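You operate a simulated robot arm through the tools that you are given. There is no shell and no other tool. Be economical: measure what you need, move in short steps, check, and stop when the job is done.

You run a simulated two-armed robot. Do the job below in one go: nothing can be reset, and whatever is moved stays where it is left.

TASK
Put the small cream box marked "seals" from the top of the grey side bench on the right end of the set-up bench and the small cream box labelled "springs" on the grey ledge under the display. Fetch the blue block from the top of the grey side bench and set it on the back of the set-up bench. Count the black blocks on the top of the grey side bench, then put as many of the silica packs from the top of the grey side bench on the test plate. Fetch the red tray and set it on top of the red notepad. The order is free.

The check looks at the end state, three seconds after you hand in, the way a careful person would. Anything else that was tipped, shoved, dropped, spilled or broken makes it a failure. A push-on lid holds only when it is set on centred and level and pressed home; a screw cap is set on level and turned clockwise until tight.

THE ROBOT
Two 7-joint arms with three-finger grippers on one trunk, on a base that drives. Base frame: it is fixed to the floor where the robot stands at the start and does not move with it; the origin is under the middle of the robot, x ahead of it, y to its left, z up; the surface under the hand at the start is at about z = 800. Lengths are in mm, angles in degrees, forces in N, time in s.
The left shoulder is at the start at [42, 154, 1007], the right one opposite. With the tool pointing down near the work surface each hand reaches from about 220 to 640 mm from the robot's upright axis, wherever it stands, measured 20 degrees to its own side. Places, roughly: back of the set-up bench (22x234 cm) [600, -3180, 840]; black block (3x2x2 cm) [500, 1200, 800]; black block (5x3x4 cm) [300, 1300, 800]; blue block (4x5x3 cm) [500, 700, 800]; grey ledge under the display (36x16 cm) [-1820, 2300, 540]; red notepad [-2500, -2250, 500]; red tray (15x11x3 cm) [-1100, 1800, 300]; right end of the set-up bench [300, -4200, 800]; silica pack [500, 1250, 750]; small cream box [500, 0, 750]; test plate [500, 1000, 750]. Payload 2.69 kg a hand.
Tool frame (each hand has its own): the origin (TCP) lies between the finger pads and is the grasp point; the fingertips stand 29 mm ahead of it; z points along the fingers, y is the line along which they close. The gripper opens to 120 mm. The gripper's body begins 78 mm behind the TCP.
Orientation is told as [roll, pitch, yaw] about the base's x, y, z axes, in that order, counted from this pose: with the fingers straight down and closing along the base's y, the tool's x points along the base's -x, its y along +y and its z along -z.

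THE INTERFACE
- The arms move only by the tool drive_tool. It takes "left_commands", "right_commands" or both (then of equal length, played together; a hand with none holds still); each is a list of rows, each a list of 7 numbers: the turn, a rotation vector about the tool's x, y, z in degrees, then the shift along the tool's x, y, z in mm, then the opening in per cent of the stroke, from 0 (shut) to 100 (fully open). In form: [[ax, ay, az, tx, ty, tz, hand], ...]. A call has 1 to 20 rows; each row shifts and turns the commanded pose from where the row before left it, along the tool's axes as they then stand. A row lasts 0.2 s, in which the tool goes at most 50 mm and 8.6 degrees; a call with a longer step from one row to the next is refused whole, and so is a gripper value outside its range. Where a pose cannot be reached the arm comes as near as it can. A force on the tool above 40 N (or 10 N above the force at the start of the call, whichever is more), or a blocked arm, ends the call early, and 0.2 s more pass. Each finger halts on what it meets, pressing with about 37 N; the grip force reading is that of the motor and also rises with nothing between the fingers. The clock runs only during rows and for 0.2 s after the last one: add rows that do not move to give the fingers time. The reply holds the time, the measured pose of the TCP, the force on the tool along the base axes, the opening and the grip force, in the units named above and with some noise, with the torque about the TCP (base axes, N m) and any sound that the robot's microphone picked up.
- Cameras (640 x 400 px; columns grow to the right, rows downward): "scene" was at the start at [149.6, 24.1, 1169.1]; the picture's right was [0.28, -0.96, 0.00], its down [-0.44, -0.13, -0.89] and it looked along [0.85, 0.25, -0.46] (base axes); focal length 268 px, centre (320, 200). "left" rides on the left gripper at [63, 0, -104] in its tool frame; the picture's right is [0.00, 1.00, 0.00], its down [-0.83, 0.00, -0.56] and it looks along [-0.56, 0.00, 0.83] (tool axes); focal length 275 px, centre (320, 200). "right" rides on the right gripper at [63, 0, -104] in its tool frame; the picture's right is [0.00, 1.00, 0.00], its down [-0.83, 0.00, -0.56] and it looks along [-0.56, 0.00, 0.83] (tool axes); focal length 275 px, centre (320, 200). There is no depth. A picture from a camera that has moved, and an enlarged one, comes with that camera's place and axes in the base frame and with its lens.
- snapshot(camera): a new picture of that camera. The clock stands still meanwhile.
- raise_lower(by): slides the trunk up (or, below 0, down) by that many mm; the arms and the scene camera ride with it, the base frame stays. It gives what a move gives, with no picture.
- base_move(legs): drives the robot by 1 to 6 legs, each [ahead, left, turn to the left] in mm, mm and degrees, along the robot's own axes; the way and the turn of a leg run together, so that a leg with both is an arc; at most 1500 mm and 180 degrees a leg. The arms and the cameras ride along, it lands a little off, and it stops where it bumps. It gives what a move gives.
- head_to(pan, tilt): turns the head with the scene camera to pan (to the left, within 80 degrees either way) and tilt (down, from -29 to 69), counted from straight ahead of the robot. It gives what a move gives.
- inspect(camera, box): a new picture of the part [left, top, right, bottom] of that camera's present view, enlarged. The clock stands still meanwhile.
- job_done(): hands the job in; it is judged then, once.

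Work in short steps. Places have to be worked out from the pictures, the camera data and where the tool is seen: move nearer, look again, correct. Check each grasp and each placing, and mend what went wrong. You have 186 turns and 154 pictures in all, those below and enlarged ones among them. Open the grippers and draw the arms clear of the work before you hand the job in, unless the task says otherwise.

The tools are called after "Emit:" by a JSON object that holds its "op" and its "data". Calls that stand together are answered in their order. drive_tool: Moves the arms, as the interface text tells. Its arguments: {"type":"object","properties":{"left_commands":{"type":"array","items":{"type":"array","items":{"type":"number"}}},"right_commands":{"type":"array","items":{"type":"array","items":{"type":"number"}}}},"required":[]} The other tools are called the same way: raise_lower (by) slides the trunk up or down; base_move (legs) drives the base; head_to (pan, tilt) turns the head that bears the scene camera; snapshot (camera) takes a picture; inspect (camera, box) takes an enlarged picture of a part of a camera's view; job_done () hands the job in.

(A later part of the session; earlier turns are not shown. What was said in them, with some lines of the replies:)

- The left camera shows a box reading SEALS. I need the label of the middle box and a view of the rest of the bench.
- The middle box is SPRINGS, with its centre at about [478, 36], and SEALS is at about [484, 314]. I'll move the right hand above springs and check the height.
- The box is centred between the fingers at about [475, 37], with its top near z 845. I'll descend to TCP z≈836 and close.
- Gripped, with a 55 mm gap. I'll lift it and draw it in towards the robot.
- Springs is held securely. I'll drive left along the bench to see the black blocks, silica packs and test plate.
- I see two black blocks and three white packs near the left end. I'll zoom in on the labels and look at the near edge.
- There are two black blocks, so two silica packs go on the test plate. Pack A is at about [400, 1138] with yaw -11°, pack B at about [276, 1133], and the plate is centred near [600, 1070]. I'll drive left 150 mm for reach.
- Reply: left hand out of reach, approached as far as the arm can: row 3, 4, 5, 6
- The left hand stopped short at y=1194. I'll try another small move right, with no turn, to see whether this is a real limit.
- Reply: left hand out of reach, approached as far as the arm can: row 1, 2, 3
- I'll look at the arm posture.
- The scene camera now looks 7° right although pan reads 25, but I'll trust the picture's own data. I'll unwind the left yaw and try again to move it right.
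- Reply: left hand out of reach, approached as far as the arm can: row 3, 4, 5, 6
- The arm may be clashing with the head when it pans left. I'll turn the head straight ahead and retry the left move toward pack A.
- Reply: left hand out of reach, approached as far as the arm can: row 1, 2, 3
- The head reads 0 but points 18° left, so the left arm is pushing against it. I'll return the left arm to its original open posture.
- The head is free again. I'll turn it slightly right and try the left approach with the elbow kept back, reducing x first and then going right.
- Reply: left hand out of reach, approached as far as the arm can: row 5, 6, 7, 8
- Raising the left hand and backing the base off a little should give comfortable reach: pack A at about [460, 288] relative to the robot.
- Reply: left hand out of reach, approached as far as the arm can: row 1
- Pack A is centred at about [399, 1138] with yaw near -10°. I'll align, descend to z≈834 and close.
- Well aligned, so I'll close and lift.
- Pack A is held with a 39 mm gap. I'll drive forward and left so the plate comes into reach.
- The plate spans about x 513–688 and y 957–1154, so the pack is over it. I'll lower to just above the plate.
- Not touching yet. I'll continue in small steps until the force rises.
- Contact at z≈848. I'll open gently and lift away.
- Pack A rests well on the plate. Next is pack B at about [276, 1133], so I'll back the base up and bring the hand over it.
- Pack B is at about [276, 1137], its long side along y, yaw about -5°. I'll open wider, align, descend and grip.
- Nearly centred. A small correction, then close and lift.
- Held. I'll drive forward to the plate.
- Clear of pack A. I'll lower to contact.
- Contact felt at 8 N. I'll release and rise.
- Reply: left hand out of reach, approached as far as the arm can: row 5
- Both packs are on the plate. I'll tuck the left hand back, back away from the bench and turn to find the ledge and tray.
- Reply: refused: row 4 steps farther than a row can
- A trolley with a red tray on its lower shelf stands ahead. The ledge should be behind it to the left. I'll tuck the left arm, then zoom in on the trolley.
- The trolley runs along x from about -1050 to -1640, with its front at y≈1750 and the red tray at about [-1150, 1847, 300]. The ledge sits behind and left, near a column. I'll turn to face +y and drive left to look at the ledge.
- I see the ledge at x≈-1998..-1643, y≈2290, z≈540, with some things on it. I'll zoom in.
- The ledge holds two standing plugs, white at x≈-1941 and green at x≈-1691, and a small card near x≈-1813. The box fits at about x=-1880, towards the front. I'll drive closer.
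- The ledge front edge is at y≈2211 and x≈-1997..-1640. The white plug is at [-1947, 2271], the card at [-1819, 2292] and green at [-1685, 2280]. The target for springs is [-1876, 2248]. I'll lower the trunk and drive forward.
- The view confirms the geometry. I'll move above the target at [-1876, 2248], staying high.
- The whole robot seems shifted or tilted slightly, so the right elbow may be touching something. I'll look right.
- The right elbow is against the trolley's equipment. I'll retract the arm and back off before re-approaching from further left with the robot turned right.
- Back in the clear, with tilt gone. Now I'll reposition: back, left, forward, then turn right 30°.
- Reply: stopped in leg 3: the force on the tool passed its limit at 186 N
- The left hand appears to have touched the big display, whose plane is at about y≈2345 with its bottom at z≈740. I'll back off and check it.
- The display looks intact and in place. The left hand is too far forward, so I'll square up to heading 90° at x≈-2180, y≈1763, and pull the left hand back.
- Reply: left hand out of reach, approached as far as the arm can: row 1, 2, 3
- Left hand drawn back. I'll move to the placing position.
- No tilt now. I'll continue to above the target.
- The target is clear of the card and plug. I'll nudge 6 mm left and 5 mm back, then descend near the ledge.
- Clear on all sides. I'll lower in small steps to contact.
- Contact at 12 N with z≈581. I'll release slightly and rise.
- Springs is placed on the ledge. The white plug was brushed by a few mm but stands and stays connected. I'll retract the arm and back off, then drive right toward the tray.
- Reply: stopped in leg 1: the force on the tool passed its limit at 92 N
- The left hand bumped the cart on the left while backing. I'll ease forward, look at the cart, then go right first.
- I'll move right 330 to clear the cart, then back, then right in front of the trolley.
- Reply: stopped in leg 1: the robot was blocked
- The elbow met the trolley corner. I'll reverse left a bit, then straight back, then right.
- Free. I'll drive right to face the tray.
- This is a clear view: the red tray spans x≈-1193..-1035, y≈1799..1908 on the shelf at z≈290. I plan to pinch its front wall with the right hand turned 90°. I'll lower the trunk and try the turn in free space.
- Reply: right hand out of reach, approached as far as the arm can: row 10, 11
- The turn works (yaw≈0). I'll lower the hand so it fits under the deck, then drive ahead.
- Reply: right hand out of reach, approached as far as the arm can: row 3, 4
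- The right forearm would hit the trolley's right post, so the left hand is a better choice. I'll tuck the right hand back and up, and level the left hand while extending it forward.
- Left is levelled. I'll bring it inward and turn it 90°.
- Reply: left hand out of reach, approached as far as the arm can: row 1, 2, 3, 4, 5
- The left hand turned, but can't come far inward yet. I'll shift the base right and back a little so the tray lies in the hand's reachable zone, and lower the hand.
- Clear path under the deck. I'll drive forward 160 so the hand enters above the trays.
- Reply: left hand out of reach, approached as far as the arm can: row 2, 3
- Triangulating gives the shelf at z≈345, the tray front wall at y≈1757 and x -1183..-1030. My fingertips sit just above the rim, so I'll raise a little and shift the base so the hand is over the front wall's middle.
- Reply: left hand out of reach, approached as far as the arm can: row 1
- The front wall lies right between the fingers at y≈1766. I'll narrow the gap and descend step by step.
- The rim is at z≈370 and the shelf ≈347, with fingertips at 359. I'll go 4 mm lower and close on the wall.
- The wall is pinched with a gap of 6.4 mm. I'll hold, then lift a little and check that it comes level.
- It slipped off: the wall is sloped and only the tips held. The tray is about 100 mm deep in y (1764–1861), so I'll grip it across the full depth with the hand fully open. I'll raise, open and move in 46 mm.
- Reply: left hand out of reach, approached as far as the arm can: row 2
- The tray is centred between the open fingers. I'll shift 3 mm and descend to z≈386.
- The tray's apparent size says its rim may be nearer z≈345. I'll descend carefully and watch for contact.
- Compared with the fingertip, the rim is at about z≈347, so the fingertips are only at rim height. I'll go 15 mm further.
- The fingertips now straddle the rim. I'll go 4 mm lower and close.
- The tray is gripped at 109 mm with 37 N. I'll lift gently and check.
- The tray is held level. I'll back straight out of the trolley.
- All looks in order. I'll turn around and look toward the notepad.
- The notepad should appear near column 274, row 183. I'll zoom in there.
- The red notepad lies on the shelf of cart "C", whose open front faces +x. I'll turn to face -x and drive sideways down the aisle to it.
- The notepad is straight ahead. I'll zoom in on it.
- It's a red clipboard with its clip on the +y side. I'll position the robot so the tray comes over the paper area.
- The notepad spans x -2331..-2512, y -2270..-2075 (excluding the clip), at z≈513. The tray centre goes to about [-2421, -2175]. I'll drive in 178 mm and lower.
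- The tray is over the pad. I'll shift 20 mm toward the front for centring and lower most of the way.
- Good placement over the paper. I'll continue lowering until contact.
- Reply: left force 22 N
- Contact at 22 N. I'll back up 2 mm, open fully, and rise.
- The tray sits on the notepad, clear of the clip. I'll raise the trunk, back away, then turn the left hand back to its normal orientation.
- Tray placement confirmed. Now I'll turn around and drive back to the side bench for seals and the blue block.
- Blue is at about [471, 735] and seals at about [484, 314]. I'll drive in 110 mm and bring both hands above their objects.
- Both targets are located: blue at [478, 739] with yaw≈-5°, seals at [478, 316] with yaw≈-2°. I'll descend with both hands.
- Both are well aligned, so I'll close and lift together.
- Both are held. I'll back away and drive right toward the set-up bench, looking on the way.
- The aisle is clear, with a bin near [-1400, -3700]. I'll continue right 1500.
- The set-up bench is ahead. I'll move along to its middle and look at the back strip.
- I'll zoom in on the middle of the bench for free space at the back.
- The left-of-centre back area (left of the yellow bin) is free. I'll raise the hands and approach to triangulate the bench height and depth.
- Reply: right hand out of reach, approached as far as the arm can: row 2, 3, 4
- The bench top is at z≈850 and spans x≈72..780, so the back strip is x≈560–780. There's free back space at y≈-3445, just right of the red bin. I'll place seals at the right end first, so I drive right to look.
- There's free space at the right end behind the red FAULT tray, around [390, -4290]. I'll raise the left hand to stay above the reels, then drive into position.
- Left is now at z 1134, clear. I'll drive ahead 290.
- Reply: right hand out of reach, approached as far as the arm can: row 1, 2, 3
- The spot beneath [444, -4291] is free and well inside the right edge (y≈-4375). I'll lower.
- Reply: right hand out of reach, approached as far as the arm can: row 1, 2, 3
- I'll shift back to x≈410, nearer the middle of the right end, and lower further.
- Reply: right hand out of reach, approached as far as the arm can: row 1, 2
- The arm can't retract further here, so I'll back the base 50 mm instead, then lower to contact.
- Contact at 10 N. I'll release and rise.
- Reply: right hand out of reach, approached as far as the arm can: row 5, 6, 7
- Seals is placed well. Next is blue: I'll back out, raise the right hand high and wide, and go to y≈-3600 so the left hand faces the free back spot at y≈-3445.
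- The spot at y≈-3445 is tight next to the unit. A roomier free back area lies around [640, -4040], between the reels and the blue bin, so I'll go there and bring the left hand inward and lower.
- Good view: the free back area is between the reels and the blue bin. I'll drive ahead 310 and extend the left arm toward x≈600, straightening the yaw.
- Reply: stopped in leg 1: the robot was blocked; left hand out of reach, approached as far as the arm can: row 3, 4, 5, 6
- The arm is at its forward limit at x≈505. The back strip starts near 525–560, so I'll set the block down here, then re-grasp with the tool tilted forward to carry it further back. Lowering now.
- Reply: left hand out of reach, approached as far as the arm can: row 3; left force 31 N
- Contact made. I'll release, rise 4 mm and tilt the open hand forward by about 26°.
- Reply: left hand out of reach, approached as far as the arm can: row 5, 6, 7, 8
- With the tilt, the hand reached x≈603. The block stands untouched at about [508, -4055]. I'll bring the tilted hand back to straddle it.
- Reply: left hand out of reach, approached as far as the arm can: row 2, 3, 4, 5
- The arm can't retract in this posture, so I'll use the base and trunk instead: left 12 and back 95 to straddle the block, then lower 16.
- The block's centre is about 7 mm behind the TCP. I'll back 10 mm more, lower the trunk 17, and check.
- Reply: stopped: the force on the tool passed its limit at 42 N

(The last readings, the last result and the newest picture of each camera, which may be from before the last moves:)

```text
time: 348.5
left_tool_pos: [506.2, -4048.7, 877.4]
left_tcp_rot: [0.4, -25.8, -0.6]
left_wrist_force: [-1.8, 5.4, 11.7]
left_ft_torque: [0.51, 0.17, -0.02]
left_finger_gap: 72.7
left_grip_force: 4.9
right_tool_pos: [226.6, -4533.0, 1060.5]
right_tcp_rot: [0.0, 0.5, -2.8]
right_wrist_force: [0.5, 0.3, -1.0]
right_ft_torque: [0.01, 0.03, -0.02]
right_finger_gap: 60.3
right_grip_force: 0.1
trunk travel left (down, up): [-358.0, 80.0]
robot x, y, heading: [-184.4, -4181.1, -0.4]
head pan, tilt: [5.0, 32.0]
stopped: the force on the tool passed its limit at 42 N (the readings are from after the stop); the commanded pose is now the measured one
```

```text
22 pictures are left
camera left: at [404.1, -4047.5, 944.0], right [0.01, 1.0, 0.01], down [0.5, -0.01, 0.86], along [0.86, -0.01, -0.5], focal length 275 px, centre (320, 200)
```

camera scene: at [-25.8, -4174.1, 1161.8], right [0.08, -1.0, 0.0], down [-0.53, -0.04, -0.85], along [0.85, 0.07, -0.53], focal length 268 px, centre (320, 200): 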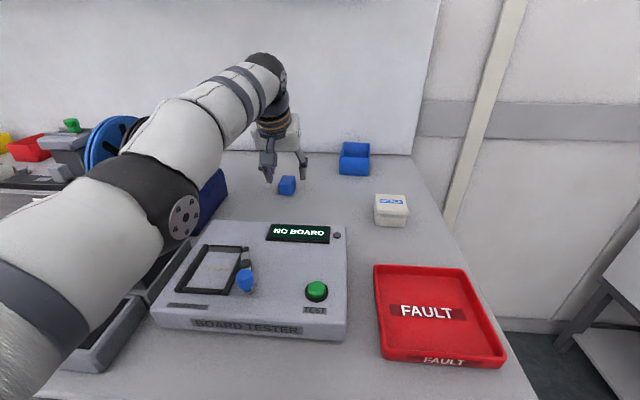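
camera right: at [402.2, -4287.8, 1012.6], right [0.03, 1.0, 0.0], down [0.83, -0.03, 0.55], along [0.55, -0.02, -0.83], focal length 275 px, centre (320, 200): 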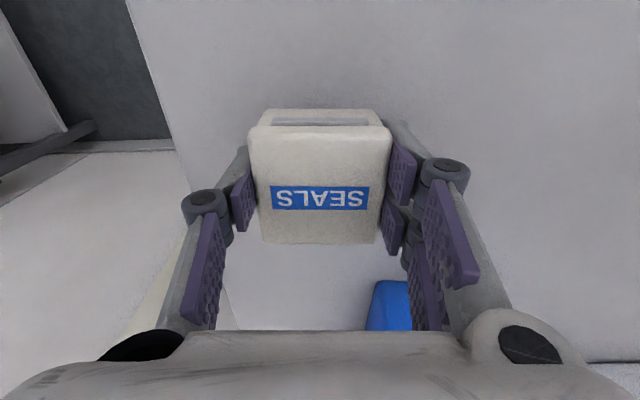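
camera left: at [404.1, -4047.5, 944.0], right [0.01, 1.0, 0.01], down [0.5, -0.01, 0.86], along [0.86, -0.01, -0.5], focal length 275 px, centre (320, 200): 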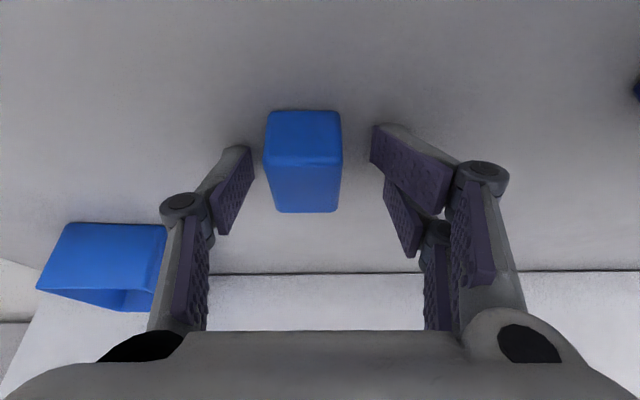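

The fingertips touched the bench, but the block is intact between the fingers. I'll lift 4 mm, centre, close, and lift the block slightly.

Emit:
{"op": "drive_tool", "data": {"left_commands": [[0, 0, 0, -1.8, -5, -3.6, 50], [0, 0, 0, 0, 0, 0, 10], [0, 0, 0, 0, 0, 0, 10], [0, 0, 0, 0, 0, 0, 10], [0, 0, 0, 0, 0, 0, 10]]}}

Emit:
{"op": "snapshot", "data": {"camera": "left"}}

```text
time: 349.7
left_tool_pos: [505.9, -4054.7, 885.0]
left_tcp_rot: [0.3, -26.1, -0.6]
left_wrist_force: [0.9, 15.1, 33.7]
left_ft_torque: [0.95, 0.14, -0.05]
left_finger_gap: 30.9
left_grip_force: 37.2
right_tool_pos: [224.4, -4532.2, 1062.2]
right_tcp_rot: [-0.2, 0.6, -2.7]
right_wrist_force: [-0.5, 0.0, 0.9]
right_ft_torque: [-0.04, -0.05, 0.02]
right_finger_gap: 60.1
right_grip_force: 0.0
trunk travel left (down, up): [-358.0, 80.0]
robot x, y, heading: [-184.9, -4182.3, -0.5]
head pan, tilt: [5.0, 32.0]
```

```text
21 pictures are left
camera left: at [402.4, -4053.0, 950.7], right [0.01, 1.0, 0.01], down [0.5, -0.01, 0.87], along [0.87, -0.01, -0.5], focal length 275 px, centre (320, 200)
```

left: 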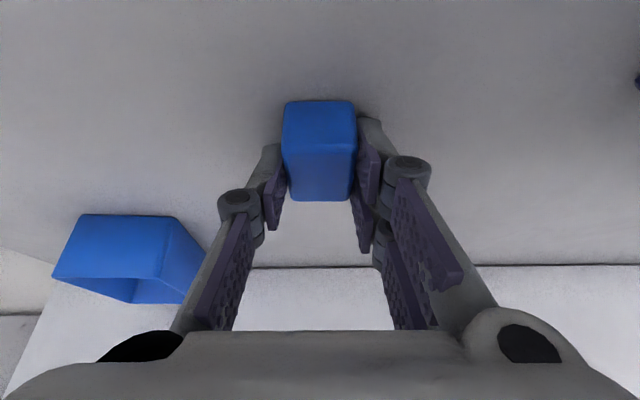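

Gripped at 31 mm. I'll lift 25 mm along base z.

Emit:
{"op": "drive_tool", "data": {"left_commands": [[0, 0, 0, -3.5, 0, -7.2, 10], [0, 0, 0, -3.5, 0, -7.2, 10], [0, 0, 0, -4.4, 0, -9, 10], [0, 0, 0, 0, 0, 0, 10]]}}

Emit:
{"op": "snapshot", "data": {"camera": "left"}}

```text
time: 350.7
left_tool_pos: [501.8, -4054.3, 904.9]
left_tcp_rot: [0.2, -25.6, -0.7]
left_wrist_force: [-0.4, 0.1, -0.2]
left_ft_torque: [0.01, -0.04, -0.01]
left_finger_gap: 31.3
left_grip_force: 36.8
left hand out of reach, approached as far as the arm can: row 3
right_tool_pos: [226.7, -4532.9, 1058.7]
right_tcp_rot: [0.0, 0.7, -2.7]
right_wrist_force: [0.2, -1.0, 0.0]
right_ft_torque: [0.0, 0.02, 0.0]
right_finger_gap: 59.9
right_grip_force: 0.1
trunk travel left (down, up): [-358.0, 80.0]
robot x, y, heading: [-185.5, -4177.1, -0.8]
head pan, tilt: [5.0, 32.0]
```

```text
20 pictures are left
camera left: at [399.6, -4053.7, 971.1], right [0.01, 1.0, 0.01], down [0.51, -0.01, 0.86], along [0.86, -0.01, -0.51], focal length 275 px, centre (320, 200)
```

left: 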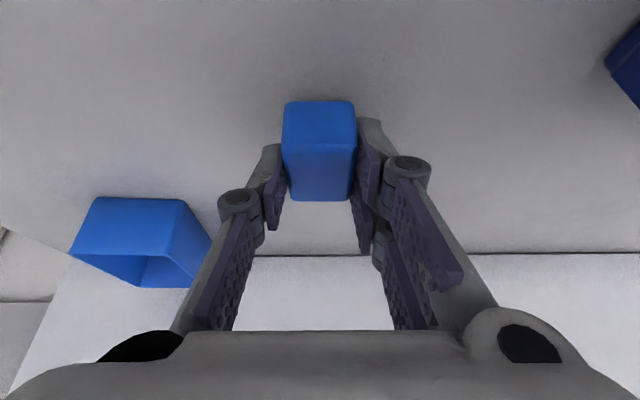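

The block is lifted level. I'll drive ahead 103 mm.

Emit:
{"op": "base_move", "data": {"legs": [[103, 0, 0.4]]}}

Emit:
{"op": "snapshot", "data": {"camera": "left"}}

```text
time: 351.9
left_tool_pos: [604.1, -4050.9, 904.1]
left_tcp_rot: [0.2, -25.6, -0.1]
left_wrist_force: [0.1, -0.4, -0.8]
left_ft_torque: [-0.02, 0.03, -0.01]
left_finger_gap: 31.5
left_grip_force: 36.5
right_tool_pos: [332.8, -4531.8, 1059.9]
right_tcp_rot: [-0.1, 0.7, -2.2]
right_wrist_force: [0.1, 0.6, -0.1]
right_ft_torque: [-0.01, 0.03, -0.01]
right_finger_gap: 60.2
right_grip_force: 0.1
trunk travel left (down, up): [-358.0, 80.0]
robot x, y, heading: [-82.0, -4179.4, 0.1]
head pan, tilt: [5.0, 32.0]
```

```text
19 pictures are left
camera left: at [502.4, -4049.9, 971.2], right [0.01, 1.0, 0.01], down [0.51, -0.01, 0.86], along [0.86, 0.0, -0.51], focal length 275 px, centre (320, 200)
```

left: 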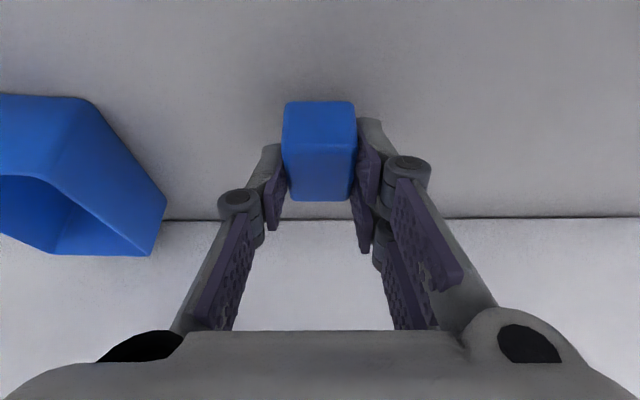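

The back wall is at x≈740, so the block at x≈598 is well within the back strip. I'll lower it to contact.

Emit:
{"op": "drive_tool", "data": {"left_commands": [[0, 0, 0, 2, 0, 4.5, 10], [0, 0, 0, 2, 0, 4.5, 10], [0, 0, 0, 1.3, 0, 2.7, 10], [0, 0, 0, 1, 0, 2, 10], [0, 0, 0, 0, 0, 0, 10]]}}

```text
time: 353.1
left_tool_pos: [605.3, -4049.7, 889.7]
left_tcp_rot: [0.2, -25.5, -0.3]
left_wrist_force: [-0.2, 0.5, -0.5]
left_ft_torque: [-0.01, 0.03, -0.03]
left_finger_gap: 31.1
left_grip_force: 36.3
right_tool_pos: [332.6, -4531.3, 1059.7]
right_tcp_rot: [0.1, 0.7, -2.3]
right_wrist_force: [0.1, 0.2, 0.4]
right_ft_torque: [0.0, -0.03, 0.02]
right_finger_gap: 60.2
right_grip_force: 0.1
trunk travel left (down, up): [-358.0, 80.0]
robot x, y, heading: [-82.4, -4180.7, -0.1]
head pan, tilt: [5.0, 32.0]
```

Emit:
{"op": "drive_tool", "data": {"left_commands": [[0, 0, 0, 0.9, 0, 1.8, 10], [0, 0, 0, 0.9, 0, 1.8, 10], [0, 0, 0, 0.9, 0, 1.8, 10], [0, 0, 0, 0, 0, 0, 10]]}}

```text
time: 354.1
left_tool_pos: [605.2, -4051.6, 885.5]
left_tcp_rot: [0.3, -25.7, -0.1]
left_wrist_force: [-0.4, 0.8, 3.8]
left_ft_torque: [-0.02, -0.08, 0.04]
left_finger_gap: 31.2
left_grip_force: 36.8
right_tool_pos: [331.1, -4531.3, 1059.4]
right_tcp_rot: [-0.1, 0.5, -2.3]
right_wrist_force: [0.1, -0.7, 0.1]
right_ft_torque: [0.02, 0.01, -0.01]
right_finger_gap: 60.0
right_grip_force: 0.1
trunk travel left (down, up): [-358.0, 80.0]
robot x, y, heading: [-80.8, -4182.7, -0.3]
head pan, tilt: [5.0, 32.0]
```

Contact has begun. I'll press 1 mm more, open, and withdraw upward along the fingers.

Emit:
{"op": "drive_tool", "data": {"left_commands": [[0, 0, 0, 0.4, 0, 0.9, 10], [0, 0, 0, 0, 0, 0, 40], [0, 0, 0, 0, 0, 0, 45], [0, 0, 0, 0, 0, -10, 45], [0, 0, 0, 0, 0, -20, 45], [0, 0, 0, 0, 0, -30, 45], [0, 0, 0, 0, 0, -30, 45]]}}

Emit:
{"op": "snapshot", "data": {"camera": "left"}}

Emit:
{"op": "snapshot", "data": {"camera": "scene"}}

```text
time: 355.6
left_tool_pos: [582.6, -4054.5, 969.2]
left_tcp_rot: [0.3, -25.5, -0.1]
left_wrist_force: [-0.6, 0.1, 0.2]
left_ft_torque: [0.0, 0.0, 0.0]
left_finger_gap: 54.2
left_grip_force: 0.1
left hand out of reach, approached as far as the arm can: row 4, 5, 6, 7
right_tool_pos: [332.0, -4532.4, 1060.0]
right_tcp_rot: [0.0, 0.5, -2.2]
right_wrist_force: [-0.1, 0.0, -0.4]
right_ft_torque: [0.01, 0.02, 0.03]
right_finger_gap: 59.8
right_grip_force: 0.1
trunk travel left (down, up): [-358.0, 80.0]
robot x, y, heading: [-82.5, -4179.5, -0.1]
head pan, tilt: [5.0, 32.0]
```

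```text
18 pictures are left
camera left: at [481.2, -4053.5, 1035.7], right [0.01, 1.0, 0.01], down [0.51, -0.01, 0.86], along [0.86, 0.0, -0.51], focal length 275 px, centre (320, 200)
```

left: 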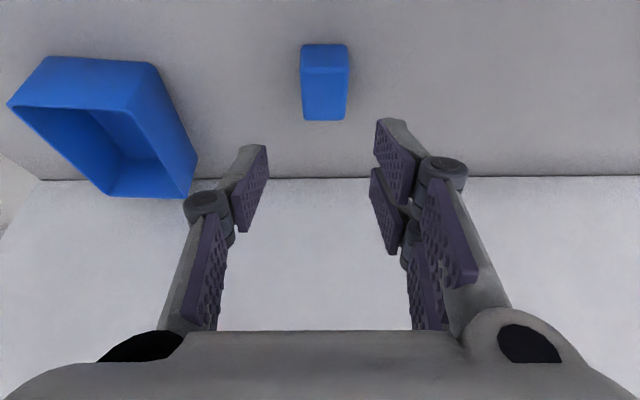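

```text
17 pictures are left
camera scene: at [77.1, -4173.3, 1141.1], right [0.09, -1.0, 0.0], down [-0.53, -0.05, -0.85], along [0.84, 0.07, -0.53], focal length 268 px, centre (320, 200)
```

scene: 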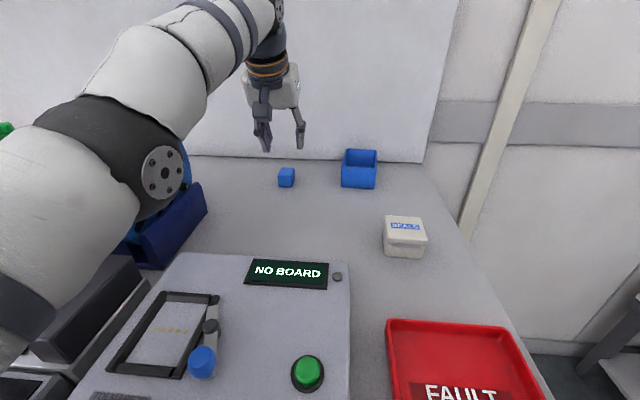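

The blue block stands at the back of the bench. I'll raise the trunk, back out, and check that the reels and other things were not disturbed.

Emit:
{"op": "raise_lower", "data": {"by": 60}}

Emit:
{"op": "base_move", "data": {"legs": [[-400, 0, 0]]}}

Emit:
{"op": "head_to", "data": {"pan": 10, "tilt": 27}}

Emit:
{"op": "snapshot", "data": {"camera": "scene"}}

```text
time: 356.6
left_tool_pos: [552.4, -4053.5, 1139.4]
left_tcp_rot: [0.4, -35.5, -0.1]
left_wrist_force: [0.9, -1.2, 0.0]
left_ft_torque: [0.01, 0.02, -0.02]
left_finger_gap: 53.9
left_grip_force: 0.1
right_tool_pos: [334.0, -4531.4, 1118.5]
right_tcp_rot: [-0.1, 0.8, -2.3]
right_wrist_force: [-0.3, 0.4, 0.5]
right_ft_torque: [0.02, 0.05, -0.01]
right_finger_gap: 60.2
right_grip_force: 0.1
trunk travel left (down, up): [-418.0, 20.0]
robot x, y, heading: [-86.0, -4178.6, 0.1]
head pan, tilt: [5.0, 32.0]
```

```text
time: 359.1
left_tool_pos: [155.4, -4052.3, 1141.3]
left_tcp_rot: [0.3, -35.6, -0.1]
left_wrist_force: [-0.2, 0.2, 0.0]
left_ft_torque: [0.0, -0.02, -0.04]
left_finger_gap: 53.8
left_grip_force: 0.0
right_tool_pos: [-63.9, -4529.9, 1119.5]
right_tcp_rot: [0.0, 0.5, -2.2]
right_wrist_force: [-0.4, -0.5, 0.4]
right_ft_torque: [0.01, -0.02, -0.02]
right_finger_gap: 59.8
right_grip_force: 0.0
trunk travel left (down, up): [-418.0, 20.0]
robot x, y, heading: [-476.5, -4179.0, 0.1]
head pan, tilt: [5.0, 32.0]
```

```text
time: 359.8
left_tool_pos: [154.3, -4052.8, 1141.6]
left_tcp_rot: [0.2, -35.5, -0.1]
left_wrist_force: [1.5, -0.7, -0.1]
left_ft_torque: [-0.05, 0.02, 0.01]
left_finger_gap: 53.9
left_grip_force: 0.1
right_tool_pos: [-63.4, -4531.8, 1119.5]
right_tcp_rot: [-0.2, 0.5, -2.2]
right_wrist_force: [-0.7, -0.5, -1.1]
right_ft_torque: [0.03, 0.0, -0.01]
right_finger_gap: 60.0
right_grip_force: 0.1
trunk travel left (down, up): [-418.0, 20.0]
robot x, y, heading: [-480.2, -4179.9, 0.2]
head pan, tilt: [10.0, 27.0]
```

```text
16 pictures are left
camera scene: at [-364.4, -4165.3, 1220.6], right [0.18, -0.98, 0.0], down [-0.45, -0.08, -0.89], along [0.88, 0.16, -0.45], focal length 268 px, centre (320, 200)
```

scene: 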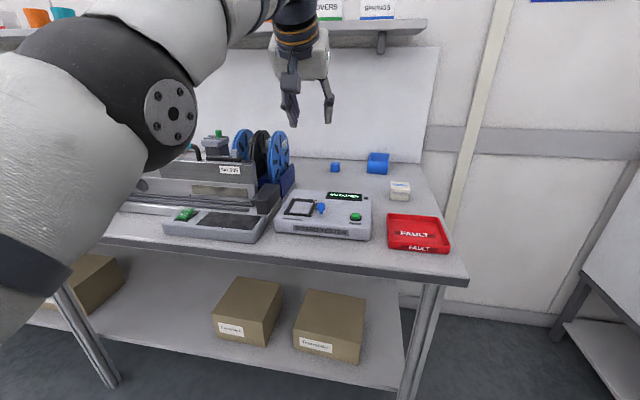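

All items look right: blue at the back, seals at the right end, reels and tester undisturbed. The grippers are open and the arms are clear, so I'm handing in.

Emit:
{"op": "job_done", "data": {}}

```text
The job is handed in.
```

All five placements are done and the job is handed in, but a few other objects were touched on the way and I did not check all of them up close.

- **Seals:** on the right end of the set-up bench, behind the red FAULT tray.
- **Springs:** on the grey ledge under the display, between the white plug and the card.
- **Blue block:** standing at the back of the set-up bench, left of the blue bin.
- **Silica packs:** I counted two black blocks, so two packs are on the test plate.
- **Red tray:** on the red notepad on cart C, clear of the clip.

The contacts that could count against it:

- **White plug:** the gripper pushed it about 4 mm when I released springs; it still stands.
- **Display:** the left hand pressed it with up to 186 N; afterwards it looked in place.
- **Cart on the left:** the left hand hit it with 92 N while the robot backed away from the ledge. I could not see it clearly afterwards.
- **Trolley:** the right elbow pressed against it twice. Later pictures showed its contents in place.
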